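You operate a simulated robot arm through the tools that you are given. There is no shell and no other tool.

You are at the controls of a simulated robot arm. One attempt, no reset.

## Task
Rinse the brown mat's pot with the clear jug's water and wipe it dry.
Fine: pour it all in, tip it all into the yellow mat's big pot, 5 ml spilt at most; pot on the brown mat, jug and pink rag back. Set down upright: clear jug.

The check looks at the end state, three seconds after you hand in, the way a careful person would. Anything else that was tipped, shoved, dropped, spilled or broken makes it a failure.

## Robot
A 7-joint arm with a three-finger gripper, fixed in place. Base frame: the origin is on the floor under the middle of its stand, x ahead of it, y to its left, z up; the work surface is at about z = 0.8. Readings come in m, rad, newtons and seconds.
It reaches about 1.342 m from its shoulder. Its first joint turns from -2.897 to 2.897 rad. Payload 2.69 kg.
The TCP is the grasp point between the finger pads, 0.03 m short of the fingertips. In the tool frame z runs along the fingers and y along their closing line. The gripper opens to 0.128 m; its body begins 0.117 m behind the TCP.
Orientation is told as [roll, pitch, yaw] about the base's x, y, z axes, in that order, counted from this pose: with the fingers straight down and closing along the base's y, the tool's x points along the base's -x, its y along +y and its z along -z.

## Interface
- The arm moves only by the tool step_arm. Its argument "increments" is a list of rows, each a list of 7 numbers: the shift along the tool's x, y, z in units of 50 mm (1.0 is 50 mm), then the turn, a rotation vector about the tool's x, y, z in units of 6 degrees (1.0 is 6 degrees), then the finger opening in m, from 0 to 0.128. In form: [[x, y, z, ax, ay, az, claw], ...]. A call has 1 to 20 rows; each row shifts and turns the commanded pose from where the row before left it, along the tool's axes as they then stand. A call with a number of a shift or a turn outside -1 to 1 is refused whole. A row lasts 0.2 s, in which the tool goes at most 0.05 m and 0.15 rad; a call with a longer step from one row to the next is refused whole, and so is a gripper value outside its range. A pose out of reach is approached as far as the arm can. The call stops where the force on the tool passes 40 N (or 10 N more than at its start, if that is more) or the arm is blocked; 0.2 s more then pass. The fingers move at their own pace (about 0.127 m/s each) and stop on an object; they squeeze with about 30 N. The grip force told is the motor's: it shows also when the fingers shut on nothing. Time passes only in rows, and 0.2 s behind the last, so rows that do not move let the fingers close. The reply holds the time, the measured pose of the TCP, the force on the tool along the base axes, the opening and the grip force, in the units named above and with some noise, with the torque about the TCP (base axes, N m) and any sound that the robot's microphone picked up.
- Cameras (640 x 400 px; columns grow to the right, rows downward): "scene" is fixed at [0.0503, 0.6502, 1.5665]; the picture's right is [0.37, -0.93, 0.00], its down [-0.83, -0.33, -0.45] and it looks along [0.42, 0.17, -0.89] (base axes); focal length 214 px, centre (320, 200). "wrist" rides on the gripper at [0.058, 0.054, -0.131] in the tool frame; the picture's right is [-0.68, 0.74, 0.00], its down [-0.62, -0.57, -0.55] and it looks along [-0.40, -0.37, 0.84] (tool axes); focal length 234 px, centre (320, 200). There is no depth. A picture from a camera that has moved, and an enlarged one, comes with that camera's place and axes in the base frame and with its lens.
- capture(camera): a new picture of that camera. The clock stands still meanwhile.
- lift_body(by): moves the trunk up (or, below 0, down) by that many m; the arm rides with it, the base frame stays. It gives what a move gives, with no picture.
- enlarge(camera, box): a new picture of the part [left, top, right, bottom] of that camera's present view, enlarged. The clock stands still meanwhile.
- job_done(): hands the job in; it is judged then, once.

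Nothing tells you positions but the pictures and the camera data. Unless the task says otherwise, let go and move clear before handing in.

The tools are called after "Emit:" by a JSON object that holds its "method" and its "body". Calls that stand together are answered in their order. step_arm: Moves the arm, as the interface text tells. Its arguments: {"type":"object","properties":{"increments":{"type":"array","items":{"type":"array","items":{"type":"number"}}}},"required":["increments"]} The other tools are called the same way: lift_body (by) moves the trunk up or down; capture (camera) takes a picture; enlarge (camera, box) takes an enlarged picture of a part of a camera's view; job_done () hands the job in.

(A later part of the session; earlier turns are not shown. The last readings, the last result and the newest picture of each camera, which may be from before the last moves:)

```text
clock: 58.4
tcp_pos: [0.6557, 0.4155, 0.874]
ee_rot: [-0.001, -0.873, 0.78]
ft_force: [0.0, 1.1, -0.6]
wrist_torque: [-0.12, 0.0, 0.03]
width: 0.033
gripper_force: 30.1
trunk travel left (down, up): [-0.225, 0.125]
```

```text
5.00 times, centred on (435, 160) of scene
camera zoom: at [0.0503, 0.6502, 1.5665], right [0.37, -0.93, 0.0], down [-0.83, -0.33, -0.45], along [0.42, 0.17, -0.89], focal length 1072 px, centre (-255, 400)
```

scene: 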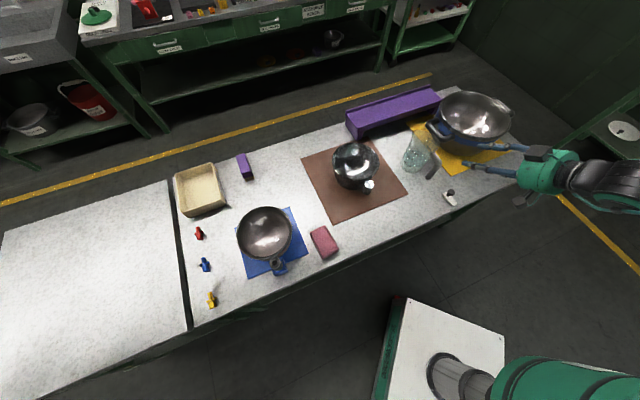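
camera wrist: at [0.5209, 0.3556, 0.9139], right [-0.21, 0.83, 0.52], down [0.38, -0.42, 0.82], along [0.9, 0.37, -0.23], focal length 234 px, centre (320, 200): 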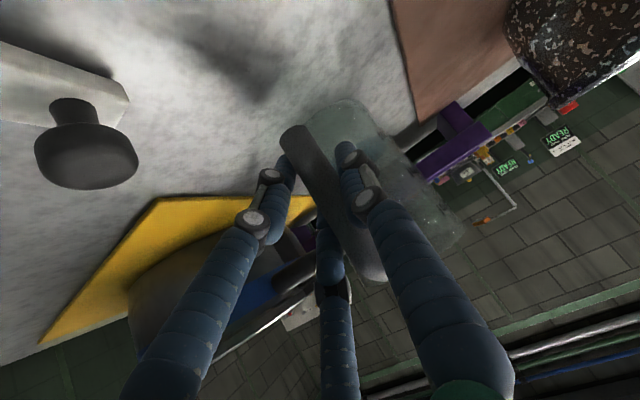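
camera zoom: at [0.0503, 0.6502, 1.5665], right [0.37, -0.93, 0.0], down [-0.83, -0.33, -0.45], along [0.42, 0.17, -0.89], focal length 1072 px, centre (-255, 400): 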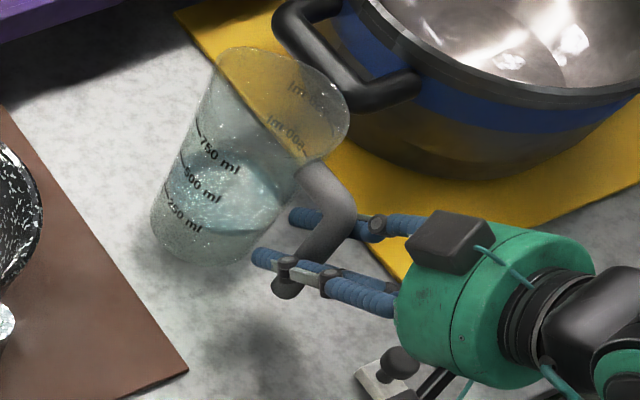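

Gripped at 33 mm, as predicted for the bar. I'll lift 2 cm straight up and check for droop.

Emit:
{"method": "step_arm", "body": {"increments": [[-0.077, 0, -0.064, 0, 0, 0, 0], [-0.077, 0, -0.064, 0, 0, 0, 0], [-0.077, 0, -0.064, 0, 0, 0, 0], [-0.077, 0, -0.064, 0, 0, 0, 0], [0, 0, 0, 0, 0, 0, 0]]}}

Emit:
{"method": "capture", "body": {"camera": "wrist"}}

Emit:
{"method": "enlarge", "body": {"camera": "scene", "box": [390, 120, 480, 200]}}

```text
clock: 59.6
tcp_pos: [0.6554, 0.4144, 0.8954]
ee_rot: [0.002, -0.874, 0.78]
ft_force: [0.8, -0.1, -3.7]
wrist_torque: [-0.24, 0.19, -0.02]
width: 0.0329
gripper_force: 30.2
trunk travel left (down, up): [-0.225, 0.125]
```

```text
taken
camera wrist: at [0.521, 0.3559, 0.9346], right [-0.21, 0.83, 0.52], down [0.38, -0.42, 0.82], along [0.9, 0.37, -0.23], focal length 234 px, centre (320, 200)
```

wrist: 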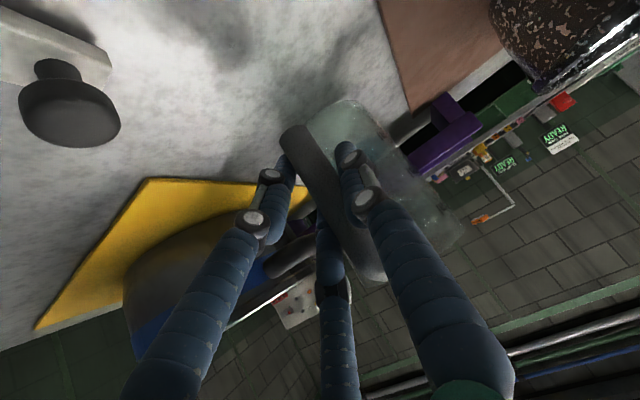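

```text
5.00 times, centred on (435, 160) of scene
camera zoom: at [0.0503, 0.6502, 1.5665], right [0.37, -0.93, 0.0], down [-0.83, -0.33, -0.45], along [0.42, 0.17, -0.89], focal length 1072 px, centre (-255, 400)
```

zoom: 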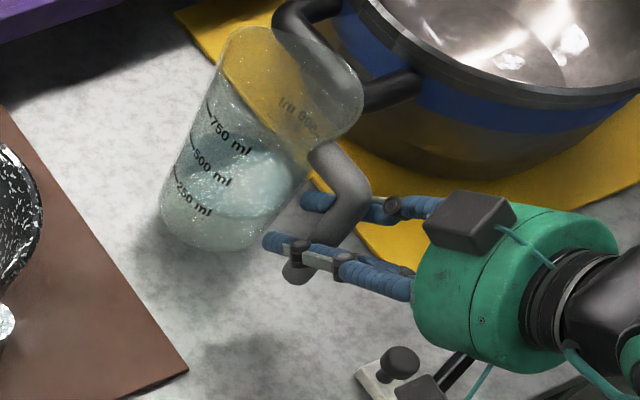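

No droop. The load is about 3.7 N and the handle looks fixed in the fingers. I'll lift vertically to about z 1.09, drifting slightly away from the big pot's handle.

Emit:
{"method": "step_arm", "body": {"increments": [[-0.2, 0.02, -0.167, 0, 0, 0, 0], [-0.25, 0.04, -0.209, 0, 0, 0, 0], [-0.28, 0.04, -0.234, 0, 0, 0, 0], [-0.3, 0.04, -0.251, 0, 0, 0, 0], [-0.3, 0.04, -0.251, 0, 0, 0, 0], [-0.3, 0.04, -0.251, 0, 0, 0, 0], [-0.3, 0.04, -0.251, 0, 0, 0, 0], [-0.3, 0.04, -0.251, 0, 0, 0, 0], [-0.28, 0.04, -0.234, 0, 0, 0, 0], [-0.25, 0.04, -0.209, 0, 0, 0, 0], [-0.15, 0.02, -0.125, 0, 0, 0, 0], [0, 0, 0, 0, 0, 0, 0]]}}

Emit:
{"method": "capture", "body": {"camera": "scene"}}

Emit:
{"method": "capture", "body": {"camera": "wrist"}}

```text
clock: 62.2
tcp_pos: [0.6418, 0.4302, 1.0821]
ee_rot: [0.0, -0.873, 0.779]
ft_force: [0.4, 0.0, -3.8]
wrist_torque: [-0.22, 0.23, 0.01]
width: 0.0325
gripper_force: 30.0
trunk travel left (down, up): [-0.225, 0.125]
```

```text
taken
```

scene: 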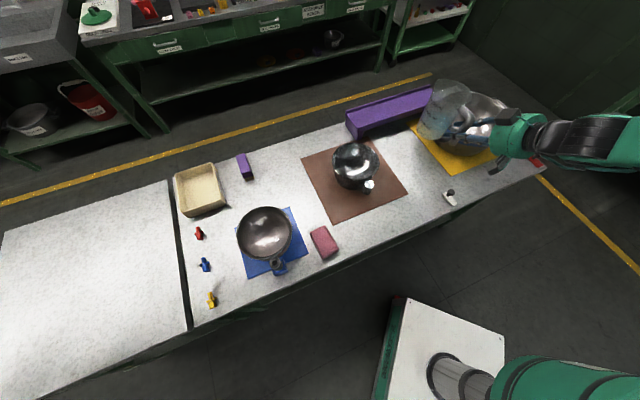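

```text
taken
camera wrist: at [0.5067, 0.3713, 1.1233], right [-0.21, 0.83, 0.52], down [0.38, -0.42, 0.82], along [0.9, 0.37, -0.23], focal length 234 px, centre (320, 200)
```

wrist: 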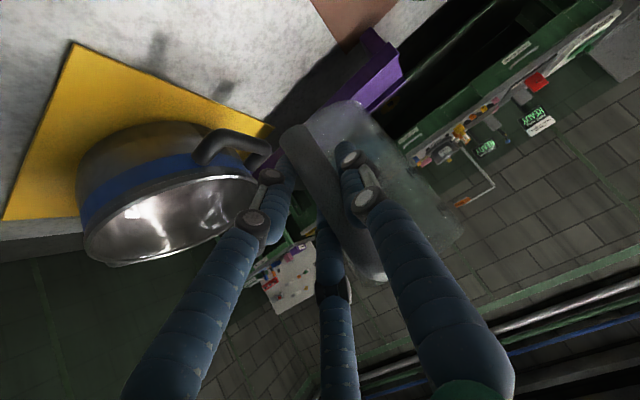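

Emit:
{"method": "enlarge", "body": {"camera": "scene", "box": [400, 65, 520, 165]}}

```text
4.00 times, centred on (460, 115) of scene
camera zoom: at [0.0503, 0.6502, 1.5665], right [0.37, -0.93, 0.0], down [-0.83, -0.33, -0.45], along [0.42, 0.17, -0.89], focal length 858 px, centre (-240, 540)
```

zoom: 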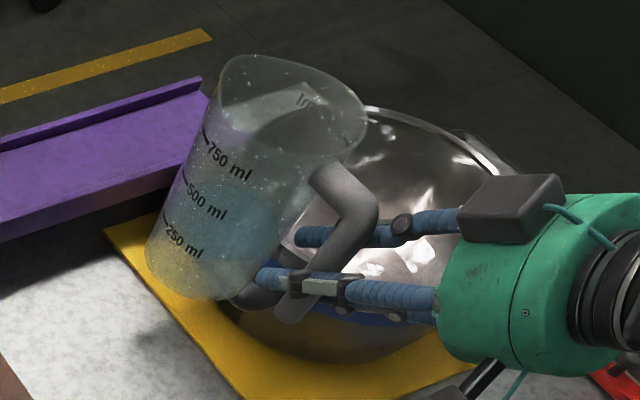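

The jug is upright in the grip. Now I'll yaw 90° about the vertical so the spout points left towards the brown-mat pot.

Emit:
{"method": "step_arm", "body": {"increments": [[0, 0, 0, -0.3, 0, -0.252, 0], [0, 0, 0, -0.5, 0, -0.42, 0], [0, 0, 0, -0.638, 0, -0.536, 0], [0, 0, 0, -0.638, 0, -0.536, 0], [0, 0, 0, -0.638, 0, -0.536, 0], [0, 0, 0, -0.638, 0, -0.536, 0], [0, 0, 0, -0.638, 0, -0.536, 0], [0, 0, 0, -0.638, 0, -0.536, 0], [0, 0, 0, -0.638, 0, -0.536, 0], [0, 0, 0, -0.638, 0, -0.536, 0], [0, 0, 0, -0.638, 0, -0.536, 0], [0, 0, 0, -0.638, 0, -0.536, 0], [0, 0, 0, -0.638, 0, -0.536, 0], [0, 0, 0, -0.638, 0, -0.536, 0], [0, 0, 0, -0.638, 0, -0.536, 0], [0, 0, 0, -0.638, 0, -0.536, 0], [0, 0, 0, -0.638, 0, -0.536, 0], [0, 0, 0, -0.638, 0, -0.536, 0], [0, 0, 0, -0.5, 0, -0.42, 0], [0, 0, 0, 0, 0, 0, 0]]}}

Emit:
{"method": "capture", "body": {"camera": "scene"}}

Emit:
{"method": "capture", "body": {"camera": "wrist"}}

```text
clock: 66.4
tcp_pos: [0.6441, 0.4294, 1.0837]
ee_rot: [0.0, -0.874, 2.356]
ft_force: [0.1, -0.8, -3.8]
wrist_torque: [-0.22, -0.26, 0.03]
width: 0.0326
gripper_force: 30.7
trunk travel left (down, up): [-0.225, 0.125]
```

```text
taken
```

scene: 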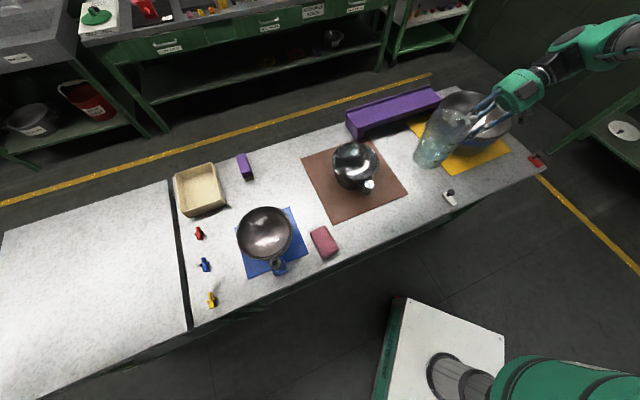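

```text
taken
camera wrist: at [0.7034, 0.2945, 1.124], right [-0.83, -0.21, 0.52], down [0.42, 0.38, 0.82], along [-0.37, 0.9, -0.23], focal length 234 px, centre (320, 200)
```

wrist: 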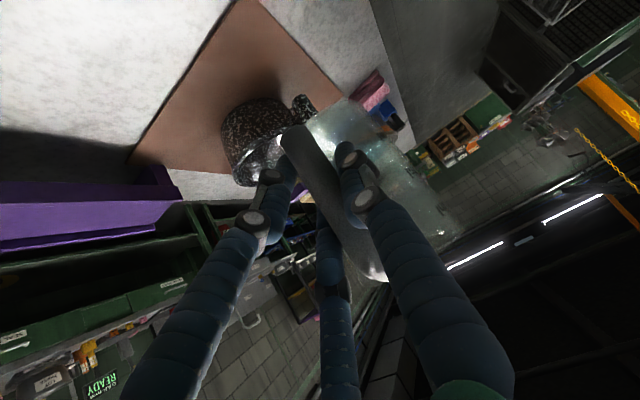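

Yaw done and the jug is still firm. Next I'll translate so the spout lines up with the pot's centreline, keeping the jug base well above the rim.

Emit:
{"method": "step_arm", "body": {"increments": [[-0.0855, -0.3775, 0.18, 0, 0, 0, 0], [-0.0855, -0.3775, 0.18, 0, 0, 0, 0], [-0.0855, -0.3775, 0.18, 0, 0, 0, 0], [-0.0855, -0.3775, 0.18, 0, 0, 0, 0], [-0.0855, -0.3775, 0.18, 0, 0, 0, 0], [-0.0855, -0.3775, 0.18, 0, 0, 0, 0], [-0.0855, -0.3775, 0.18, 0, 0, 0, 0], [-0.0855, -0.3775, 0.18, 0, 0, 0, 0], [0, 0, 0, 0, 0, 0, 0]]}}

Emit:
{"method": "enlarge", "body": {"camera": "scene", "box": [300, 80, 480, 220]}}

Emit:
{"method": "capture", "body": {"camera": "wrist"}}

```text
clock: 68.4
tcp_pos: [0.6956, 0.5915, 1.0657]
ee_rot: [0.0, -0.873, 2.357]
ft_force: [1.0, 1.1, -4.7]
wrist_torque: [-0.19, -0.24, 0.03]
width: 0.0325
gripper_force: 29.7
trunk travel left (down, up): [-0.225, 0.125]
```

```text
2.86 times, centred on (390, 150) of scene
camera zoom: at [0.0503, 0.6502, 1.5665], right [0.37, -0.93, 0.0], down [-0.83, -0.33, -0.45], along [0.42, 0.17, -0.89], focal length 613 px, centre (120, 343)
```

zoom: 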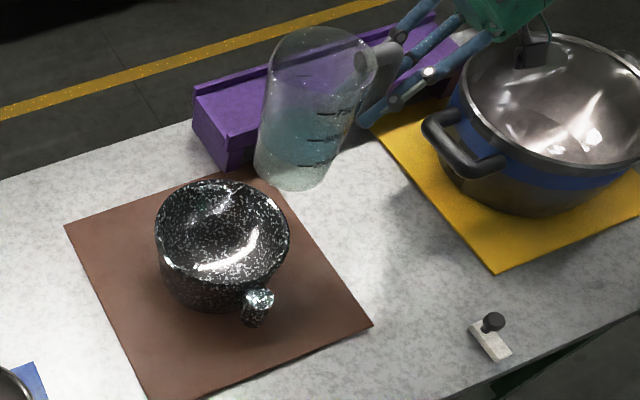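

```text
taken
camera wrist: at [0.7556, 0.4556, 1.1047], right [-0.83, -0.21, 0.52], down [0.42, 0.38, 0.82], along [-0.37, 0.9, -0.23], focal length 234 px, centre (320, 200)
```

wrist: 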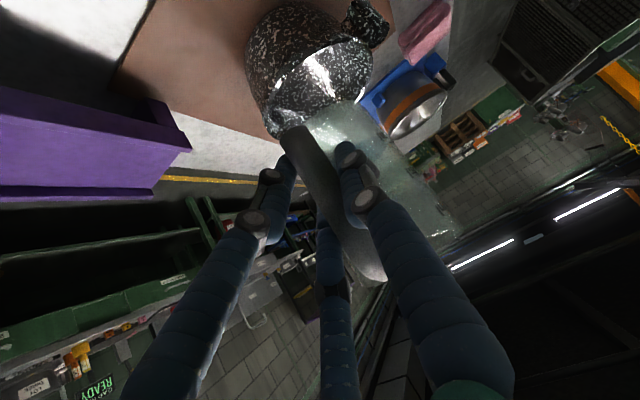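

Position matches the plan: TCP at n 0.910, e 0.074. I'll tilt the first 42° in place, below the spill angle, and then check where the spout sits.

Emit:
{"method": "step_arm", "body": {"increments": [[0, 0, 0, 0, 0.4, 0, 0], [0, 0, 0, 0, 0.6, 0, 0], [0, 0, 0, 0, 0.7, 0, 0], [0, 0, 0, 0, 0.7, 0, 0], [0, 0, 0, 0, 0.7, 0, 0], [0, 0, 0, 0, 0.7, 0, 0], [0, 0, 0, 0, 0.7, 0, 0], [0, 0, 0, 0, 0.7, 0, 0], [0, 0, 0, 0, 0.7, 0, 0], [0, 0, 0, 0, 0.6, 0, 0], [0, 0, 0, 0, 0.5, 0, 0], [0, 0, 0, 0, 0, 0, 0]]}}

Emit:
{"method": "enlarge", "body": {"camera": "scene", "box": [300, 80, 480, 220]}}

Emit:
{"method": "capture", "body": {"camera": "wrist"}}

```text
clock: 71.0
tcp_pos: [0.6953, 0.5915, 1.0639]
ee_rot: [-0.001, -0.137, 2.356]
ft_force: [-0.2, -0.4, -3.1]
wrist_torque: [-0.16, -0.18, 0.01]
width: 0.0326
gripper_force: 30.1
trunk travel left (down, up): [-0.225, 0.125]
```

```text
2.86 times, centred on (390, 150) of scene
camera zoom: at [0.0503, 0.6502, 1.5665], right [0.37, -0.93, 0.0], down [-0.83, -0.33, -0.45], along [0.42, 0.17, -0.89], focal length 613 px, centre (120, 343)
```

zoom: 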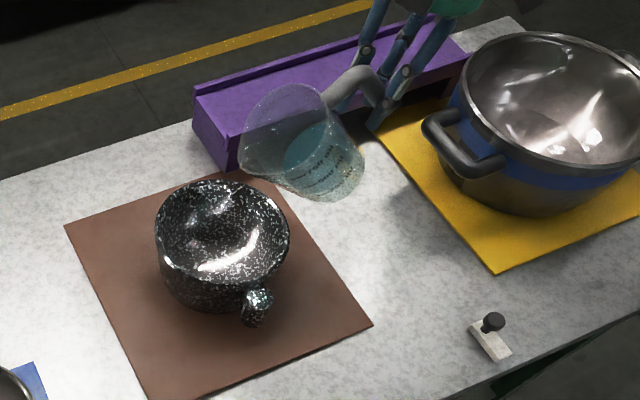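

```text
taken
camera wrist: at [0.7116, 0.4992, 1.1866], right [-0.99, -0.05, 0.09], down [0.02, 0.78, 0.63], along [-0.1, 0.63, -0.77], focal length 234 px, centre (320, 200)
```

wrist: 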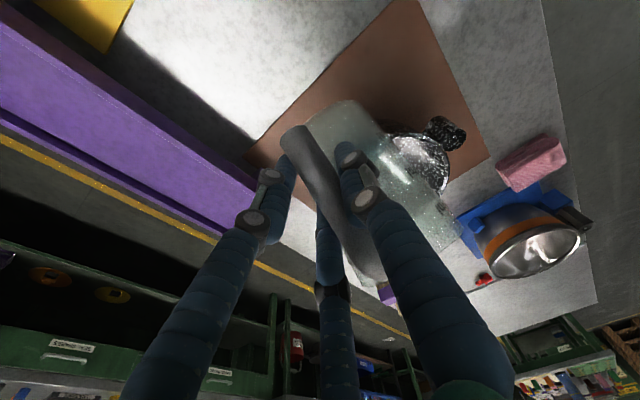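

The spout is where I predicted, over the pot. I'll tilt on to 66° while steering the spout to stay about 7 cm above the pot's centre, then look again before the flow starts.

Emit:
{"method": "step_arm", "body": {"increments": [[-0.122, 0, -0.06, 0, 0.6625, 0, 0], [-0.118, 0, -0.069, 0, 0.6625, 0, 0], [-0.113, 0, -0.077, 0, 0.6625, 0, 0], [-0.107, 0, -0.084, 0, 0.6625, 0, 0], [-0.101, 0, -0.092, 0, 0.6625, 0, 0], [-0.095, 0, -0.098, 0, 0.6625, 0, 0]]}}

Emit:
{"method": "enlarge", "body": {"camera": "scene", "box": [300, 80, 480, 220]}}

```text
clock: 72.4
tcp_pos: [0.6708, 0.6163, 1.0885]
ee_rot: [0.0, 0.278, 2.357]
ft_force: [-0.2, 0.2, -3.9]
wrist_torque: [-0.04, -0.13, 0.01]
width: 0.0329
gripper_force: 30.0
trunk travel left (down, up): [-0.225, 0.125]
```

```text
2.86 times, centred on (390, 150) of scene
camera zoom: at [0.0503, 0.6502, 1.5665], right [0.37, -0.93, 0.0], down [-0.83, -0.33, -0.45], along [0.42, 0.17, -0.89], focal length 613 px, centre (120, 343)
```

zoom: 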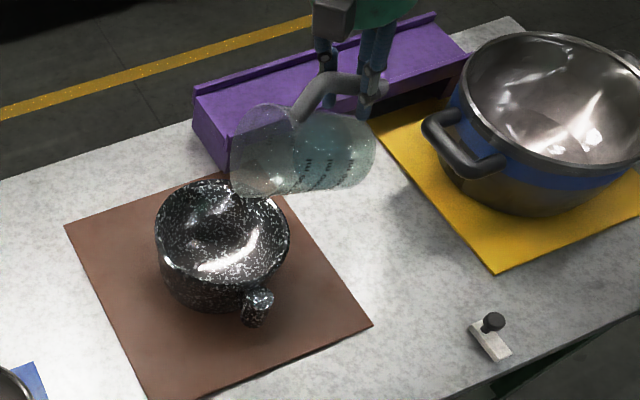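

The spout projects almost exactly onto the pot's centre. Now the slow pour: 66° to 90° at 6°/s, spout held in place.

Emit:
{"method": "step_arm", "body": {"increments": [[-0.048, 0, -0.038, 0, 0.2, 0, 0], [-0.048, 0, -0.038, 0, 0.2, 0, 0], [-0.048, 0, -0.038, 0, 0.2, 0, 0], [-0.048, 0, -0.038, 0, 0.2, 0, 0], [-0.048, 0, -0.038, 0, 0.2, 0, 0], [-0.044, 0, -0.043, 0, 0.2, 0, 0], [-0.044, 0, -0.043, 0, 0.2, 0, 0], [-0.044, 0, -0.043, 0, 0.2, 0, 0], [-0.044, 0, -0.043, 0, 0.2, 0, 0], [-0.044, 0, -0.043, 0, 0.2, 0, 0]]}}

Emit:
{"method": "enlarge", "body": {"camera": "scene", "box": [300, 80, 480, 220]}}

```text
clock: 74.6
tcp_pos: [0.6503, 0.6365, 1.0979]
ee_rot: [0.001, 0.487, 2.355]
ft_force: [0.0, 0.0, -2.5]
wrist_torque: [-0.04, -0.05, 0.0]
width: 0.0329
gripper_force: 30.6
trunk travel left (down, up): [-0.225, 0.125]
```

```text
2.86 times, centred on (390, 150) of scene
camera zoom: at [0.0503, 0.6502, 1.5665], right [0.37, -0.93, 0.0], down [-0.83, -0.33, -0.45], along [0.42, 0.17, -0.89], focal length 613 px, centre (120, 343)
```

zoom: 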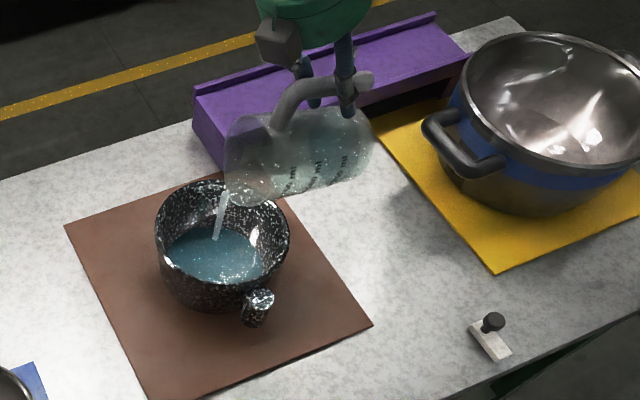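

The stream lands in the middle of the pot with no splash visible. I'll continue the pour to 100°.

Emit:
{"method": "step_arm", "body": {"increments": [[-0.039, 0, -0.047, 0, 0.2, 0, 0], [-0.039, 0, -0.047, 0, 0.2, 0, 0], [-0.039, 0, -0.047, 0, 0.2, 0, 0], [-0.039, 0, -0.047, 0, 0.2, 0, 0], [-0.039, 0, -0.047, 0, 0.2, 0, 0], [-0.034, 0, -0.051, 0, 0.2, 0, 0], [-0.034, 0, -0.051, 0, 0.2, 0, 0], [-0.034, 0, -0.051, 0, 0.2, 0, 0], [-0.034, 0, -0.051, 0, 0.2, 0, 0], [-0.034, 0, -0.051, 0, 0.2, 0, 0], [-0.056, 0, -0.106, 0, 0.333, 0, 0], [-0.056, 0, -0.106, 0, 0.333, 0, 0], [-0.052, 0, -0.107, 0, 0.333, 0, 0], [-0.05, 0, -0.109, 0, 0.333, 0, 0], [-0.05, 0, -0.109, 0, 0.333, 0, 0]]}}

Emit:
{"method": "enlarge", "body": {"camera": "scene", "box": [300, 80, 480, 220]}}

```text
clock: 77.8
tcp_pos: [0.6104, 0.6764, 1.1191]
ee_rot: [-0.001, 0.871, 2.354]
ft_force: [-0.4, 0.5, -1.3]
wrist_torque: [0.04, 0.0, 0.01]
width: 0.0326
gripper_force: 30.2
trunk travel left (down, up): [-0.225, 0.125]
```

```text
2.86 times, centred on (390, 150) of scene
camera zoom: at [0.0503, 0.6502, 1.5665], right [0.37, -0.93, 0.0], down [-0.83, -0.33, -0.45], along [0.42, 0.17, -0.89], focal length 613 px, centre (120, 343)
```

zoom: 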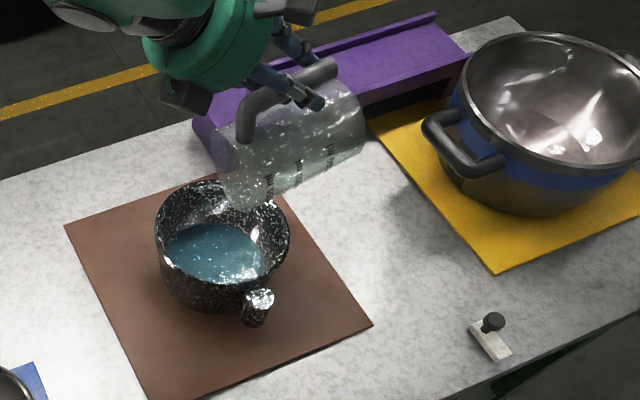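

The jug looks empty and the load is down to about 1.3 N. I'll tip on to about 118° and hold so that any last drops fall.

Emit:
{"method": "step_arm", "body": {"increments": [[-0.095, 0, -0.152, 0, 0.5, 0, 0], [-0.09, 0, -0.155, 0, 0.5, 0, 0], [-0.08, 0, -0.16, 0, 0.5, 0, 0], [-0.072, 0, -0.164, 0, 0.5, 0, 0], [-0.06, 0, -0.168, 0, 0.5, 0, 0], [-0.054, 0, -0.171, 0, 0.5, 0, 0], [0, 0, 0, 0, 0, 0, 0], [0, 0, 0, 0, 0, 0, 0], [0, 0, 0, 0, 0, 0, 0], [0, 0, 0, 0, 0, 0, 0], [0, 0, 0, 0, 0, 0, 0], [0, 0, 0, 0, 0, 0, 0], [0, 0, 0, 0, 0, 0, 0], [0, 0, 0, 0, 0, 0, 0]]}}

Emit:
{"method": "enlarge", "body": {"camera": "scene", "box": [300, 80, 480, 220]}}

Emit:
{"method": "capture", "body": {"camera": "wrist"}}

```text
clock: 80.8
tcp_pos: [0.5733, 0.7142, 1.126]
ee_rot: [-0.002, 1.184, 2.356]
ft_force: [-0.3, -1.2, -1.8]
wrist_torque: [0.06, 0.05, 0.02]
width: 0.0324
gripper_force: 29.7
trunk travel left (down, up): [-0.225, 0.125]
```

```text
2.86 times, centred on (390, 150) of scene
camera zoom: at [0.0503, 0.6502, 1.5665], right [0.37, -0.93, 0.0], down [-0.83, -0.33, -0.45], along [0.42, 0.17, -0.89], focal length 613 px, centre (120, 343)
```

zoom: 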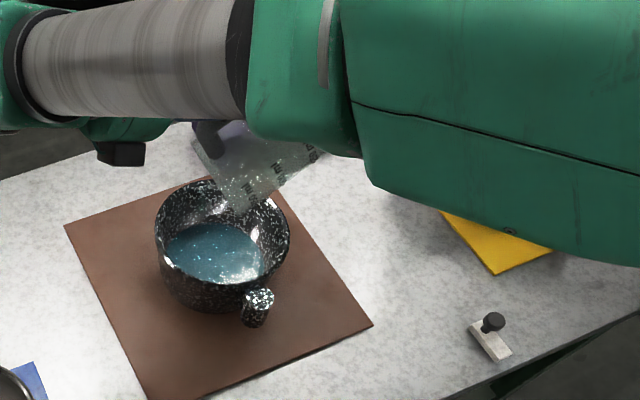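

```text
taken
camera wrist: at [0.4649, 0.7461, 1.2303], right [-0.7, -0.34, -0.63], down [-0.12, 0.92, -0.36], along [0.7, -0.18, -0.69], focal length 234 px, centre (320, 200)
```

wrist: 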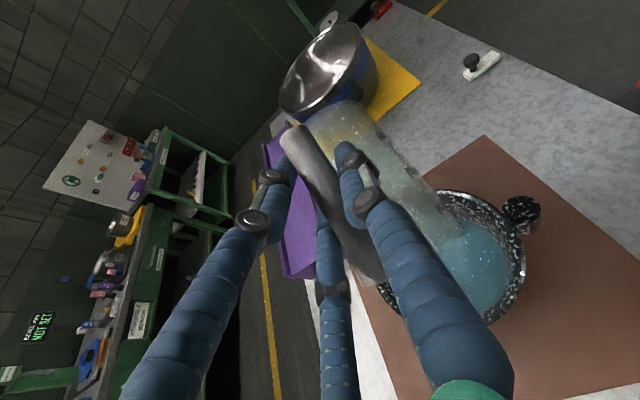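

The jug is empty: clear in the wrist view, with all the water in the pot. I'll rotate it back upright along the reverse path, a little higher.

Emit:
{"method": "step_arm", "body": {"increments": [[0.08, 0, 0.196, 0, -0.667, 0, 0], [0.0936, 0, 0.19, 0, -0.667, 0, 0], [0.1066, 0, 0.183, 0, -0.667, 0, 0], [0.119, 0, 0.175, 0, -0.667, 0, 0], [0.131, 0, 0.1666, 0, -0.667, 0, 0], [0.1424, 0, 0.157, 0, -0.667, 0, 0], [0.153, 0, 0.1467, 0, -0.667, 0, 0], [0.163, 0, 0.1357, 0, -0.667, 0, 0], [0.172, 0, 0.124, 0, -0.667, 0, 0], [0.18, 0, 0.1117, 0, -0.667, 0, 0], [0.1875, 0, 0.0989, 0, -0.667, 0, 0], [0.194, 0, 0.0856, 0, -0.667, 0, 0], [0.1995, 0, 0.0718, 0, -0.667, 0, 0]]}}

Emit:
{"method": "step_arm", "body": {"increments": [[0.064, 0, 0.015, 0, -1, 0, 0], [0.064, 0, 0.01, 0, -1, 0, 0], [0.064, 0, 0.005, 0, -1, 0, 0], [0.064, 0, 0, 0, -1, 0, 0], [0.064, 0, -0.01, 0, -1, 0, 0], [0.064, 0, -0.02, 0, -1, 0, 0], [0.064, 0, -0.025, 0, -1, 0, 0], [0.06, 0, -0.03, 0, -1, 0, 0], [0.055, 0, -0.035, 0, -1, 0, 0], [0.05, 0, -0.04, 0, -1, 0, 0], [0.045, 0, -0.045, 0, -0.95, 0, 0], [0, 0, 0, 0, 0, 0, 0]]}}

Emit:
{"method": "capture", "body": {"camera": "scene"}}

Emit:
{"method": "enlarge", "body": {"camera": "scene", "box": [300, 80, 480, 220]}}

```text
clock: 83.6
tcp_pos: [0.6701, 0.6159, 1.1271]
ee_rot: [-0.003, 0.275, 2.357]
ft_force: [0.5, -0.7, -1.1]
wrist_torque: [-0.05, -0.05, 0.0]
width: 0.0323
gripper_force: 29.5
trunk travel left (down, up): [-0.225, 0.125]
```

```text
clock: 86.2
tcp_pos: [0.6957, 0.59, 1.1278]
ee_rot: [-0.001, -0.871, 2.356]
ft_force: [0.5, 0.1, -1.1]
wrist_torque: [-0.06, -0.05, 0.02]
width: 0.0326
gripper_force: 30.2
trunk travel left (down, up): [-0.225, 0.125]
```

```text
taken
```

scene: 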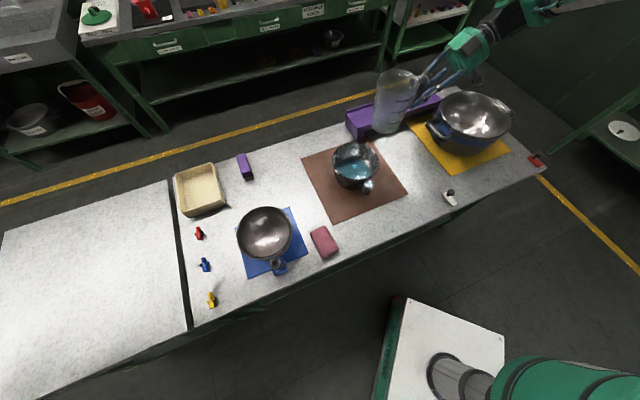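

```text
2.86 times, centred on (390, 150) of scene
camera zoom: at [0.0503, 0.6502, 1.5665], right [0.37, -0.93, 0.0], down [-0.83, -0.33, -0.45], along [0.42, 0.17, -0.89], focal length 613 px, centre (120, 343)
```

zoom: 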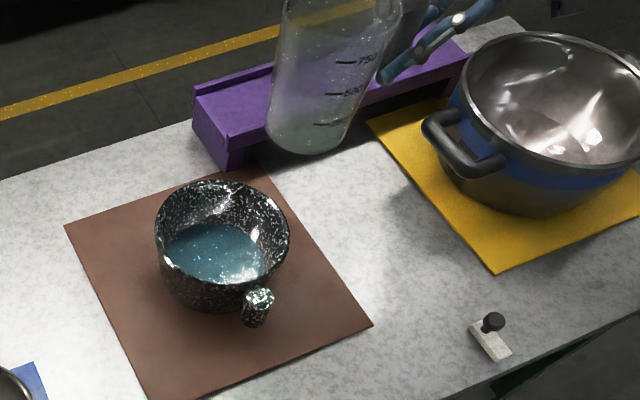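

The pot holds all the water and the mat looks dry. I'm taking the jug back to its spot: translate, yaw back −90°, then lower.

Emit:
{"method": "step_arm", "body": {"increments": [[0.159, 0.3775, -0.1115, 0, 0, 0, 0], [0.159, 0.3775, -0.1115, 0, 0, 0, 0], [0.159, 0.3775, -0.1115, 0, 0, 0, 0], [0.159, 0.3775, -0.1115, 0, 0, 0, 0], [0.159, 0.3775, -0.1115, 0, 0, 0, 0], [0.159, 0.3775, -0.1115, 0, 0, 0, 0], [0.159, 0.3775, -0.1115, 0, 0, 0, 0], [0.159, 0.3775, -0.1115, 0, 0, 0, 0]]}}

Emit:
{"method": "step_arm", "body": {"increments": [[0, 0, 0, 0.3, 0, 0.252, 0], [0, 0, 0, 0.5, 0, 0.42, 0], [0, 0, 0, 0.638, 0, 0.536, 0], [0, 0, 0, 0.638, 0, 0.536, 0], [0, 0, 0, 0.638, 0, 0.536, 0], [0, 0, 0, 0.638, 0, 0.536, 0], [0, 0, 0, 0.638, 0, 0.536, 0], [0, 0, 0, 0.638, 0, 0.536, 0], [0, 0, 0, 0.638, 0, 0.536, 0], [0, 0, 0, 0.638, 0, 0.536, 0], [0, 0, 0, 0.638, 0, 0.536, 0], [0, 0, 0, 0.638, 0, 0.536, 0], [0, 0, 0, 0.638, 0, 0.536, 0], [0, 0, 0, 0.638, 0, 0.536, 0], [0, 0, 0, 0.638, 0, 0.536, 0], [0, 0, 0, 0.638, 0, 0.536, 0], [0, 0, 0, 0.638, 0, 0.536, 0], [0, 0, 0, 0.638, 0, 0.536, 0], [0, 0, 0, 0.5, 0, 0.42, 0], [0, 0, 0, 0, 0, 0, 0]]}}

Emit:
{"method": "capture", "body": {"camera": "scene"}}

```text
clock: 88.0
tcp_pos: [0.6418, 0.4303, 1.1062]
ee_rot: [-0.002, -0.87, 2.357]
ft_force: [-0.4, 0.1, -1.2]
wrist_torque: [-0.07, -0.09, 0.02]
width: 0.0329
gripper_force: 29.7
trunk travel left (down, up): [-0.225, 0.125]
```

```text
clock: 92.2
tcp_pos: [0.6421, 0.43, 1.1063]
ee_rot: [-0.004, -0.873, 0.782]
ft_force: [0.4, -0.4, -2.0]
wrist_torque: [-0.09, 0.08, -0.02]
width: 0.0325
gripper_force: 30.0
trunk travel left (down, up): [-0.225, 0.125]
```

```text
taken
```

scene: 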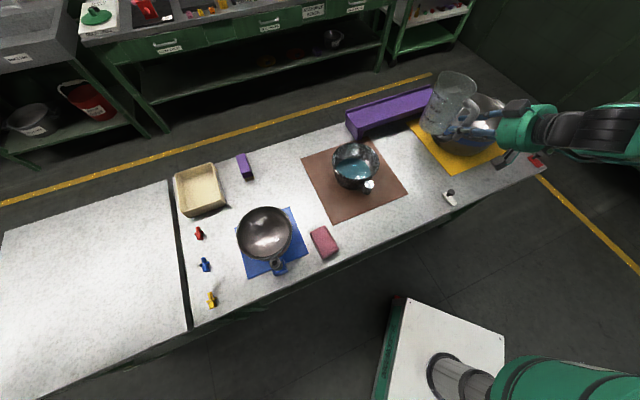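

Emit:
{"method": "step_arm", "body": {"increments": [[0.3386, -0.02, 0.2842, 0, 0, 0, 0], [0.3386, -0.02, 0.2842, 0, 0, 0, 0], [0.3386, -0.02, 0.2842, 0, 0, 0, 0], [0.3386, -0.04, 0.2842, 0, 0, 0, 0], [0.3386, -0.05, 0.2842, 0, 0, 0, 0], [0.3386, -0.05, 0.2842, 0, 0, 0, 0], [0.3386, -0.05, 0.2842, 0, 0, 0, 0], [0.3386, -0.05, 0.2842, 0, 0, 0, 0], [0.3386, -0.05, 0.2842, 0, 0, 0, 0], [0.28, -0.05, 0.235, 0, 0, 0, 0], [0, 0, 0, 0, 0, 0, 0]]}}

Emit:
{"method": "enlarge", "body": {"camera": "scene", "box": [390, 120, 480, 200]}}

```text
clock: 94.6
tcp_pos: [0.6555, 0.4151, 0.8908]
ee_rot: [-0.002, -0.873, 0.782]
ft_force: [-0.7, -0.7, -2.1]
wrist_torque: [-0.07, 0.08, 0.05]
width: 0.0328
gripper_force: 30.2
trunk travel left (down, up): [-0.225, 0.125]
```

```text
5.00 times, centred on (435, 160) of scene
camera zoom: at [0.0503, 0.6502, 1.5665], right [0.37, -0.93, 0.0], down [-0.83, -0.33, -0.45], along [0.42, 0.17, -0.89], focal length 1072 px, centre (-255, 400)
```

zoom: 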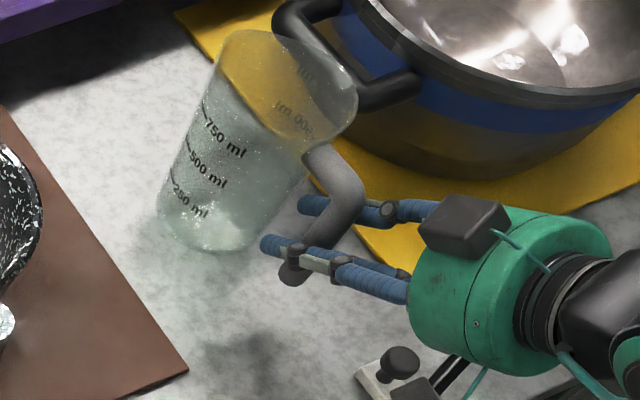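

Emit:
{"method": "step_arm", "body": {"increments": [[0.061, 0, 0.051, 0, 0, 0, 0], [0.061, 0, 0.051, 0, 0, 0, 0], [0.061, 0, 0.051, 0, 0, 0, 0], [0.03, 0, 0.026, 0, 0, 0, 0], [0, 0, 0, 0, 0, 0, 0]]}}

Emit:
{"method": "enlarge", "body": {"camera": "scene", "box": [390, 120, 480, 200]}}

```text
clock: 95.8
tcp_pos: [0.6567, 0.416, 0.8762]
ee_rot: [-0.001, -0.872, 0.783]
ft_force: [-0.1, -0.4, -1.6]
wrist_torque: [-0.1, 0.07, 0.01]
width: 0.0322
gripper_force: 30.3
trunk travel left (down, up): [-0.225, 0.125]
```

```text
5.00 times, centred on (435, 160) of scene
camera zoom: at [0.0503, 0.6502, 1.5665], right [0.37, -0.93, 0.0], down [-0.83, -0.33, -0.45], along [0.42, 0.17, -0.89], focal length 1072 px, centre (-255, 400)
```

zoom: 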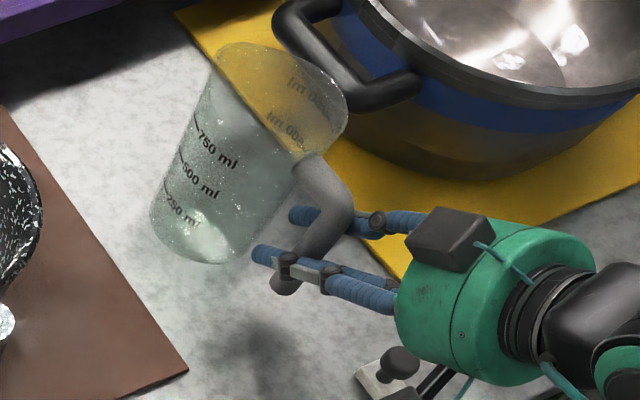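

Emit:
{"method": "step_arm", "body": {"increments": [[0.03, 0, 0.026, 0, 0, 0, 0], [0, 0, 0, 0, 0, 0, 0]]}}

Emit:
{"method": "step_arm", "body": {"increments": [[0.03, 0, 0.026, 0, 0, 0, 0], [0, 0, 0, 0, 0, 0, 0]]}}

```text
clock: 96.4
tcp_pos: [0.6583, 0.417, 0.8761]
ee_rot: [-0.004, -0.877, 0.783]
ft_force: [-0.5, -0.2, 3.7]
wrist_torque: [0.39, -0.42, 0.03]
width: 0.0327
gripper_force: 30.1
trunk travel left (down, up): [-0.225, 0.125]
```

```text
clock: 97.0
tcp_pos: [0.6566, 0.417, 0.8745]
ee_rot: [-0.004, -0.876, 0.784]
ft_force: [-2.8, -2.4, 14.4]
wrist_torque: [0.9, -1.34, 0.04]
width: 0.0323
gripper_force: 29.9
trunk travel left (down, up): [-0.225, 0.125]
```

The jug is on the table with 14 N of contact. I'll back off about 2 mm and open the fingers.

Emit:
{"method": "step_arm", "body": {"increments": [[-0.03, 0, -0.026, 0, 0, 0, 0], [0, 0, 0, 0, 0, 0, 0]]}}

Emit:
{"method": "step_arm", "body": {"increments": [[0, 0, 0, 0, 0, 0, 0.036], [0, 0, 0, 0, 0, 0, 0.045], [0, 0, 0, 0, 0, 0, 0.055], [0, 0, 0, 0, 0, 0, 0.062], [0, 0, 0, 0, 0, 0, 0.062]]}}

Emit:
{"method": "enlarge", "body": {"camera": "scene", "box": [390, 120, 480, 200]}}

Emit:
{"method": "capture", "body": {"camera": "wrist"}}

```text
clock: 97.6
tcp_pos: [0.6561, 0.4152, 0.8733]
ee_rot: [-0.004, -0.873, 0.784]
ft_force: [0.8, 0.6, 7.8]
wrist_torque: [0.57, -1.02, -0.06]
width: 0.0324
gripper_force: 29.8
trunk travel left (down, up): [-0.225, 0.125]
```

```text
clock: 98.8
tcp_pos: [0.6549, 0.4151, 0.874]
ee_rot: [-0.003, -0.873, 0.783]
ft_force: [-1.1, -0.7, 0.2]
wrist_torque: [-0.03, 0.0, 0.01]
width: 0.062
gripper_force: 0.2
trunk travel left (down, up): [-0.225, 0.125]
```

```text
5.00 times, centred on (435, 160) of scene
camera zoom: at [0.0503, 0.6502, 1.5665], right [0.37, -0.93, 0.0], down [-0.83, -0.33, -0.45], along [0.42, 0.17, -0.89], focal length 1072 px, centre (-255, 400)
```

zoom: 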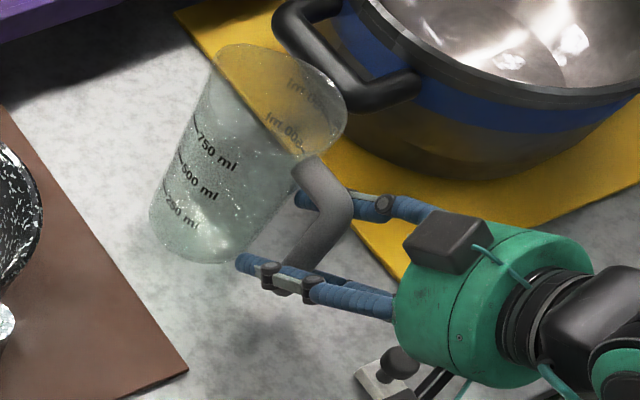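

```text
taken
camera wrist: at [0.5206, 0.3568, 0.9141], right [-0.21, 0.83, 0.52], down [0.38, -0.42, 0.83], along [0.9, 0.37, -0.23], focal length 234 px, centre (320, 200)
```

wrist: 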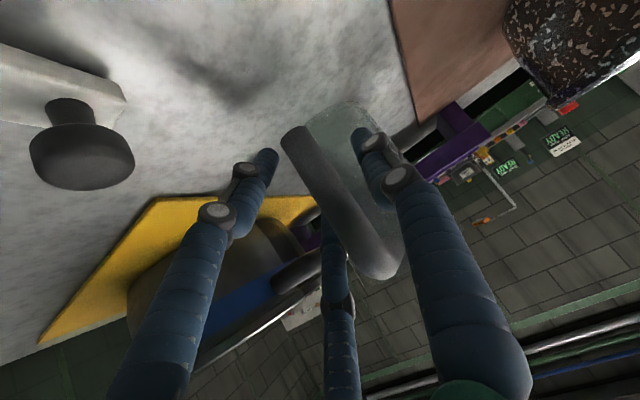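

The jug is back, upright and released. I'll back straight out along the tool axis and rise clear.

Emit:
{"method": "step_arm", "body": {"increments": [[0, 0, -0.4, 0, 0, 0, 0.062], [0, 0, -0.5, 0, 0, 0, 0.062], [0, 0, -0.5, 0, 0, 0, 0.062], [0, 0, -0.5, 0, 0, 0, 0.062], [0, 0, -0.5, 0, 0, 0, 0.062], [-0.5, 0, -0.42, 0, 0, 0, 0.062], [-0.5, 0, -0.42, 0, 0, 0, 0.062], [-0.5, 0, -0.42, 0, 0, 0, 0.062], [-0.5, 0, -0.42, 0, 0, 0, 0.062]]}}

Emit:
{"method": "capture", "body": {"camera": "scene"}}

Emit:
{"method": "enlarge", "body": {"camera": "scene", "box": [390, 80, 550, 220]}}

```text
clock: 100.8
tcp_pos: [0.5907, 0.3508, 1.082]
ee_rot: [-0.004, -0.871, 0.783]
ft_force: [0.6, -0.3, -0.5]
wrist_torque: [0.0, 0.0, 0.01]
width: 0.0619
gripper_force: 0.1
trunk travel left (down, up): [-0.225, 0.125]
```

```text
taken
```

scene: 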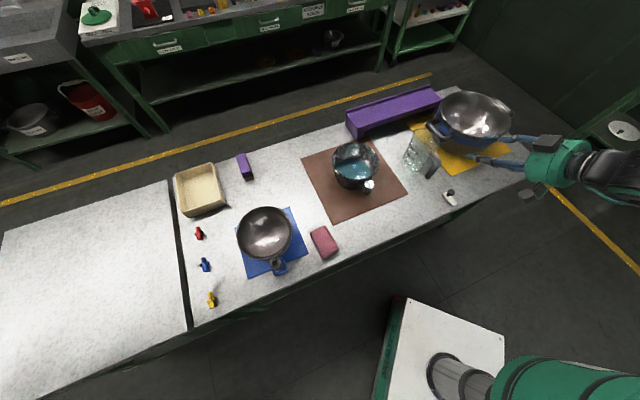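

```text
2.86 times, centred on (470, 150) of scene
camera zoom: at [0.0503, 0.6502, 1.5665], right [0.37, -0.93, 0.0], down [-0.83, -0.33, -0.45], along [0.42, 0.17, -0.89], focal length 613 px, centre (-109, 343)
```

zoom: 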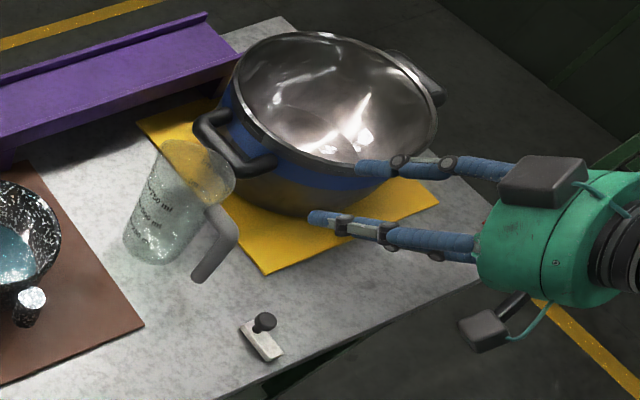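

The jug stands exactly as it was. Now for the pot: tool vertical, yaw 15° so finger A is outermost and B/C straddle the pot's post, then move above the post.

Emit:
{"method": "step_arm", "body": {"increments": [[0, 0, 0, 0, 0.925, 0, 0.062], [0, 0, 0, 0, 0.925, 0, 0.062], [0, 0, 0, 0, 0.925, 0, 0.062], [0, 0, 0, 0, 0.925, 0, 0.062], [0, 0, 0, 0, 0.925, 0, 0.062], [0, 0, 0, 0, 0.925, 0, 0.062], [0, 0, 0, 0, 0.925, 0, 0.062], [0, 0, 0, 0, 0.925, 0, 0.062], [0, 0, 0, 0, 0.918, 0, 0.062], [0, 0, 0, 0, 0, 0.995, 0.062], [0, 0, 0, 0, 0, 0.995, 0.062], [0, 0, 0, 0, 0, 0.995, 0.062], [0, 0, 0, 0, 0, 0.995, 0.062], [0, 0, 0, 0, 0, 0.995, 0.062]]}}

Emit:
{"method": "step_arm", "body": {"increments": [[0.066, 0.766, 0, 0, 0, 0, 0.062], [0.066, 0.766, 0, 0, 0, 0, 0.062], [0.066, 0.766, 0, 0, 0, 0, 0.062], [0.066, 0.766, 0, 0, 0, 0, 0.062], [0.066, 0.766, 0, 0, 0, 0, 0.062], [0.066, 0.766, 0, 0, 0, 0, 0.062], [0.066, 0.766, 0, 0, 0, 0, 0.062], [0.066, 0.766, 0, 0, 0, 0, 0.062]]}}

Emit:
{"method": "capture", "body": {"camera": "wrist"}}

Emit:
{"method": "enlarge", "body": {"camera": "wrist", "box": [240, 60, 440, 220]}}

```text
clock: 103.8
tcp_pos: [0.591, 0.3519, 1.0818]
ee_rot: [0.001, -0.003, 0.258]
ft_force: [0.1, -0.4, -0.8]
wrist_torque: [-0.01, 0.0, 0.06]
width: 0.0619
gripper_force: 0.1
trunk travel left (down, up): [-0.225, 0.125]
```

```text
clock: 105.6
tcp_pos: [0.4843, 0.6434, 1.0837]
ee_rot: [0.0, -0.002, 0.261]
ft_force: [-1.2, -0.6, 0.3]
wrist_torque: [0.01, -0.03, -0.01]
width: 0.0617
gripper_force: 0.1
trunk travel left (down, up): [-0.225, 0.125]
```

```text
taken
camera wrist: at [0.4154, 0.6798, 1.2146], right [0.46, 0.89, 0.0], down [0.74, -0.39, 0.55], along [0.49, -0.26, -0.83], focal length 234 px, centre (320, 200)
```

wrist: 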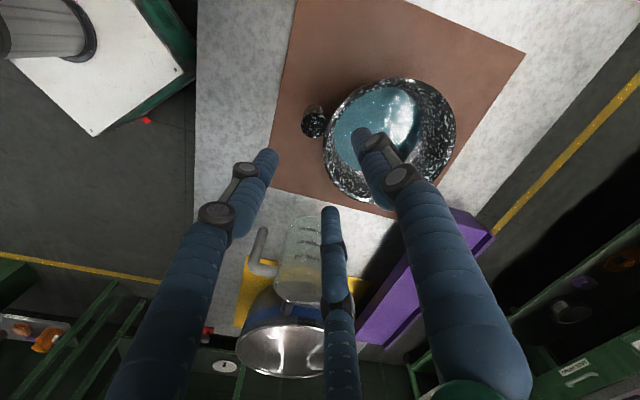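

```text
2.50 times, centred on (340, 140) of wrist
camera zoom: at [0.4154, 0.6798, 1.2146], right [0.46, 0.89, 0.0], down [0.74, -0.39, 0.55], along [0.49, -0.26, -0.83], focal length 585 px, centre (270, 350)
```

zoom: 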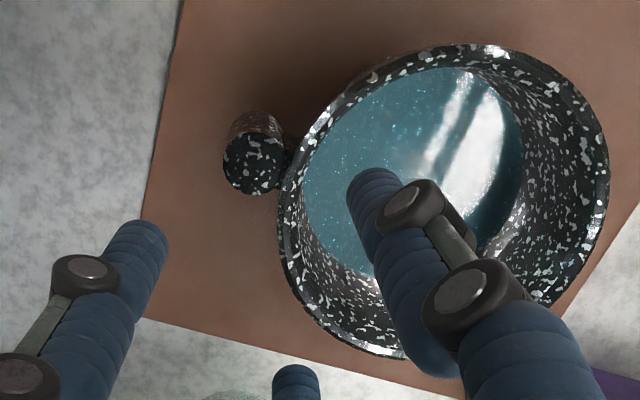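

The post's top centre is at about (0.486, 0.634), z ≈ 0.905. I'll come down 15 mm outboard of it, stop just above its top and check clearance.

Emit:
{"method": "step_arm", "body": {"increments": [[0.275, -0.34, 0, 0, 0, 0, 0.06], [0, 0, 0.462, 0, 0, 0, 0.06], [0, 0, 0.462, 0, 0, 0, 0.06], [0, 0, 0.462, 0, 0, 0, 0.06], [0, 0, 0.462, 0, 0, 0, 0.06], [0, 0, 0.462, 0, 0, 0, 0.06], [0, 0, 0.462, 0, 0, 0, 0.06]]}}

Emit:
{"method": "capture", "body": {"camera": "wrist"}}

Emit:
{"method": "enlarge", "body": {"camera": "scene", "box": [320, 130, 420, 210]}}

```text
clock: 107.2
tcp_pos: [0.4787, 0.6221, 0.9432]
ee_rot: [-0.001, -0.005, 0.261]
ft_force: [0.6, 0.4, 0.2]
wrist_torque: [-0.05, 0.03, 0.02]
width: 0.0599
gripper_force: 0.1
trunk travel left (down, up): [-0.225, 0.125]
```

```text
taken
camera wrist: at [0.4084, 0.6587, 1.074], right [0.46, 0.89, 0.0], down [0.74, -0.39, 0.55], along [0.49, -0.25, -0.83], focal length 234 px, centre (320, 200)
```

wrist: 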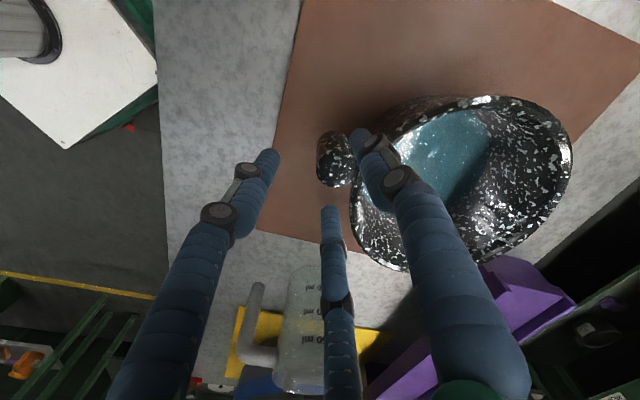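

```text
5.00 times, centred on (370, 170) of scene
camera zoom: at [0.0503, 0.6502, 1.5665], right [0.37, -0.93, 0.0], down [-0.83, -0.33, -0.45], along [0.42, 0.17, -0.89], focal length 1072 px, centre (70, 350)
```

zoom: 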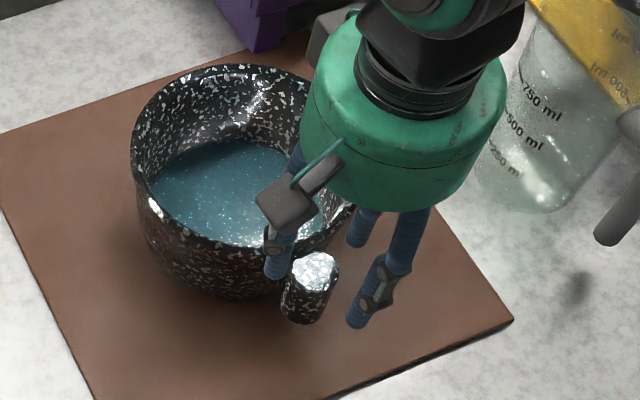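

Emit:
{"method": "enlarge", "body": {"camera": "wrist", "box": [250, 110, 410, 230]}}

```text
3.33 times, centred on (330, 170) of wrist
camera zoom: at [0.4084, 0.6587, 1.074], right [0.46, 0.89, 0.0], down [0.74, -0.39, 0.55], along [0.49, -0.25, -0.83], focal length 781 px, centre (287, 300)
```

zoom: 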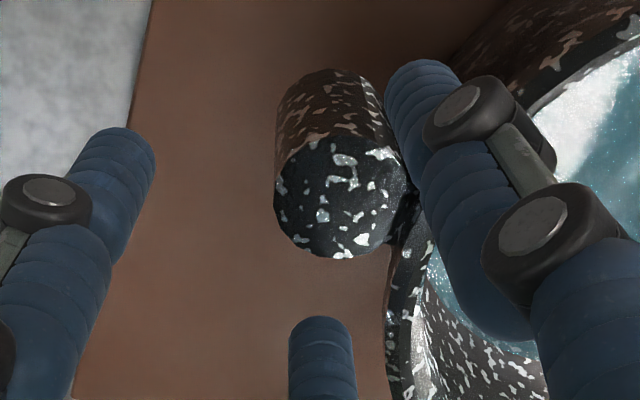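

Post radius is about 16 mm, centred near (0.486, 0.633). The fingers clear both post and rim by around 8 mm. Descending to grip depth.

Emit:
{"method": "step_arm", "body": {"increments": [[0.01, 0.05, 0.1, 0, 0, 0, 0.06], [0, 0, 0.22, 0, 0, 0, 0.06], [0, 0, 0.22, 0, 0, 0, 0.06], [0, 0, 0.22, 0, 0, 0, 0.06], [0, 0, 0.22, 0, 0, 0, 0.06], [0, 0, 0.22, 0, 0, 0, 0.06], [0, 0, 0, 0, 0, 0, 0.06]]}}

Emit:
{"method": "enlarge", "body": {"camera": "wrist", "box": [250, 110, 410, 230]}}

Emit:
{"method": "enlarge", "body": {"camera": "scene", "box": [320, 130, 420, 210]}}

```text
clock: 108.8
tcp_pos: [0.4761, 0.6237, 0.8831]
ee_rot: [-0.001, -0.003, 0.26]
ft_force: [0.2, -0.1, -0.6]
wrist_torque: [-0.01, -0.02, 0.01]
width: 0.0601
gripper_force: 0.1
trunk travel left (down, up): [-0.225, 0.125]
```

```text
3.33 times, centred on (330, 170) of wrist
camera zoom: at [0.4068, 0.6601, 1.0145], right [0.46, 0.89, 0.0], down [0.74, -0.39, 0.55], along [0.49, -0.25, -0.83], focal length 781 px, centre (287, 300)
```

zoom: 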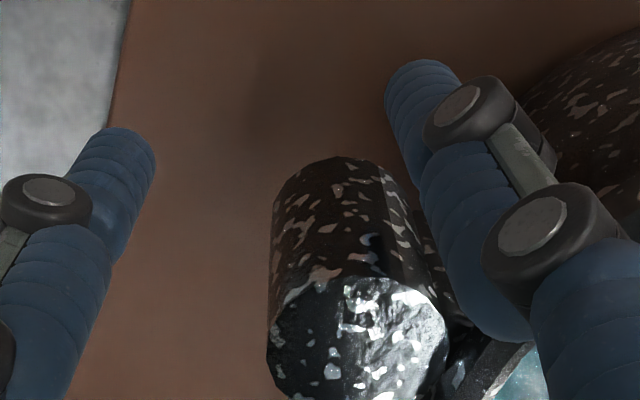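

```text
5.00 times, centred on (370, 170) of scene
camera zoom: at [0.0503, 0.6502, 1.5665], right [0.37, -0.93, 0.0], down [-0.83, -0.33, -0.45], along [0.42, 0.17, -0.89], focal length 1072 px, centre (70, 350)
```

zoom: 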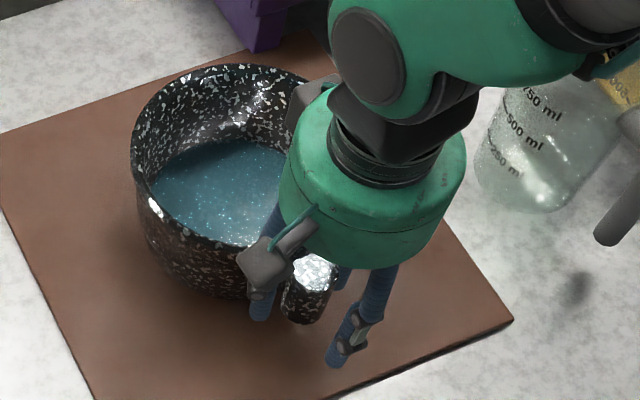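

No contact and good depth. I'll narrow the fingers a little, shift 8 mm inward so the post is nearly centred, and close.

Emit:
{"method": "step_arm", "body": {"increments": [[0, 0, 0, 0, 0, 0, 0.048], [-0.07, 0.04, 0, 0, 0, 0, 0.048], [-0.07, 0.04, 0, 0, 0, 0, 0.048], [0, 0, 0, 0, 0, 0, 0.048]]}}

Emit:
{"method": "enlarge", "body": {"camera": "wrist", "box": [250, 110, 410, 230]}}

```text
clock: 109.8
tcp_pos: [0.4825, 0.6293, 0.8825]
ee_rot: [0.001, -0.001, 0.261]
ft_force: [0.1, 0.3, -0.6]
wrist_torque: [0.01, 0.02, -0.02]
width: 0.0482
gripper_force: 0.1
trunk travel left (down, up): [-0.225, 0.125]
```

```text
3.33 times, centred on (330, 170) of wrist
camera zoom: at [0.4127, 0.6657, 1.0142], right [0.46, 0.89, 0.0], down [0.74, -0.39, 0.55], along [0.49, -0.25, -0.84], focal length 781 px, centre (287, 300)
```

zoom: 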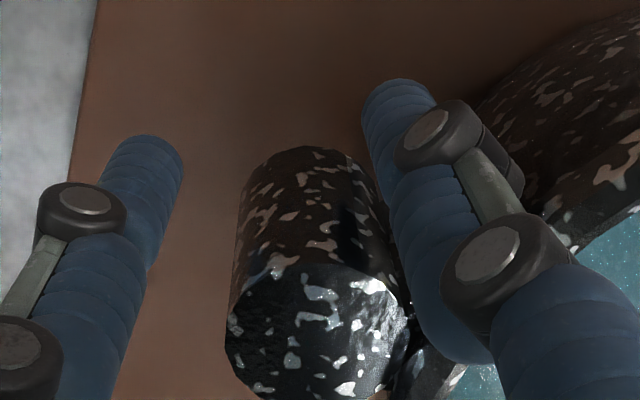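

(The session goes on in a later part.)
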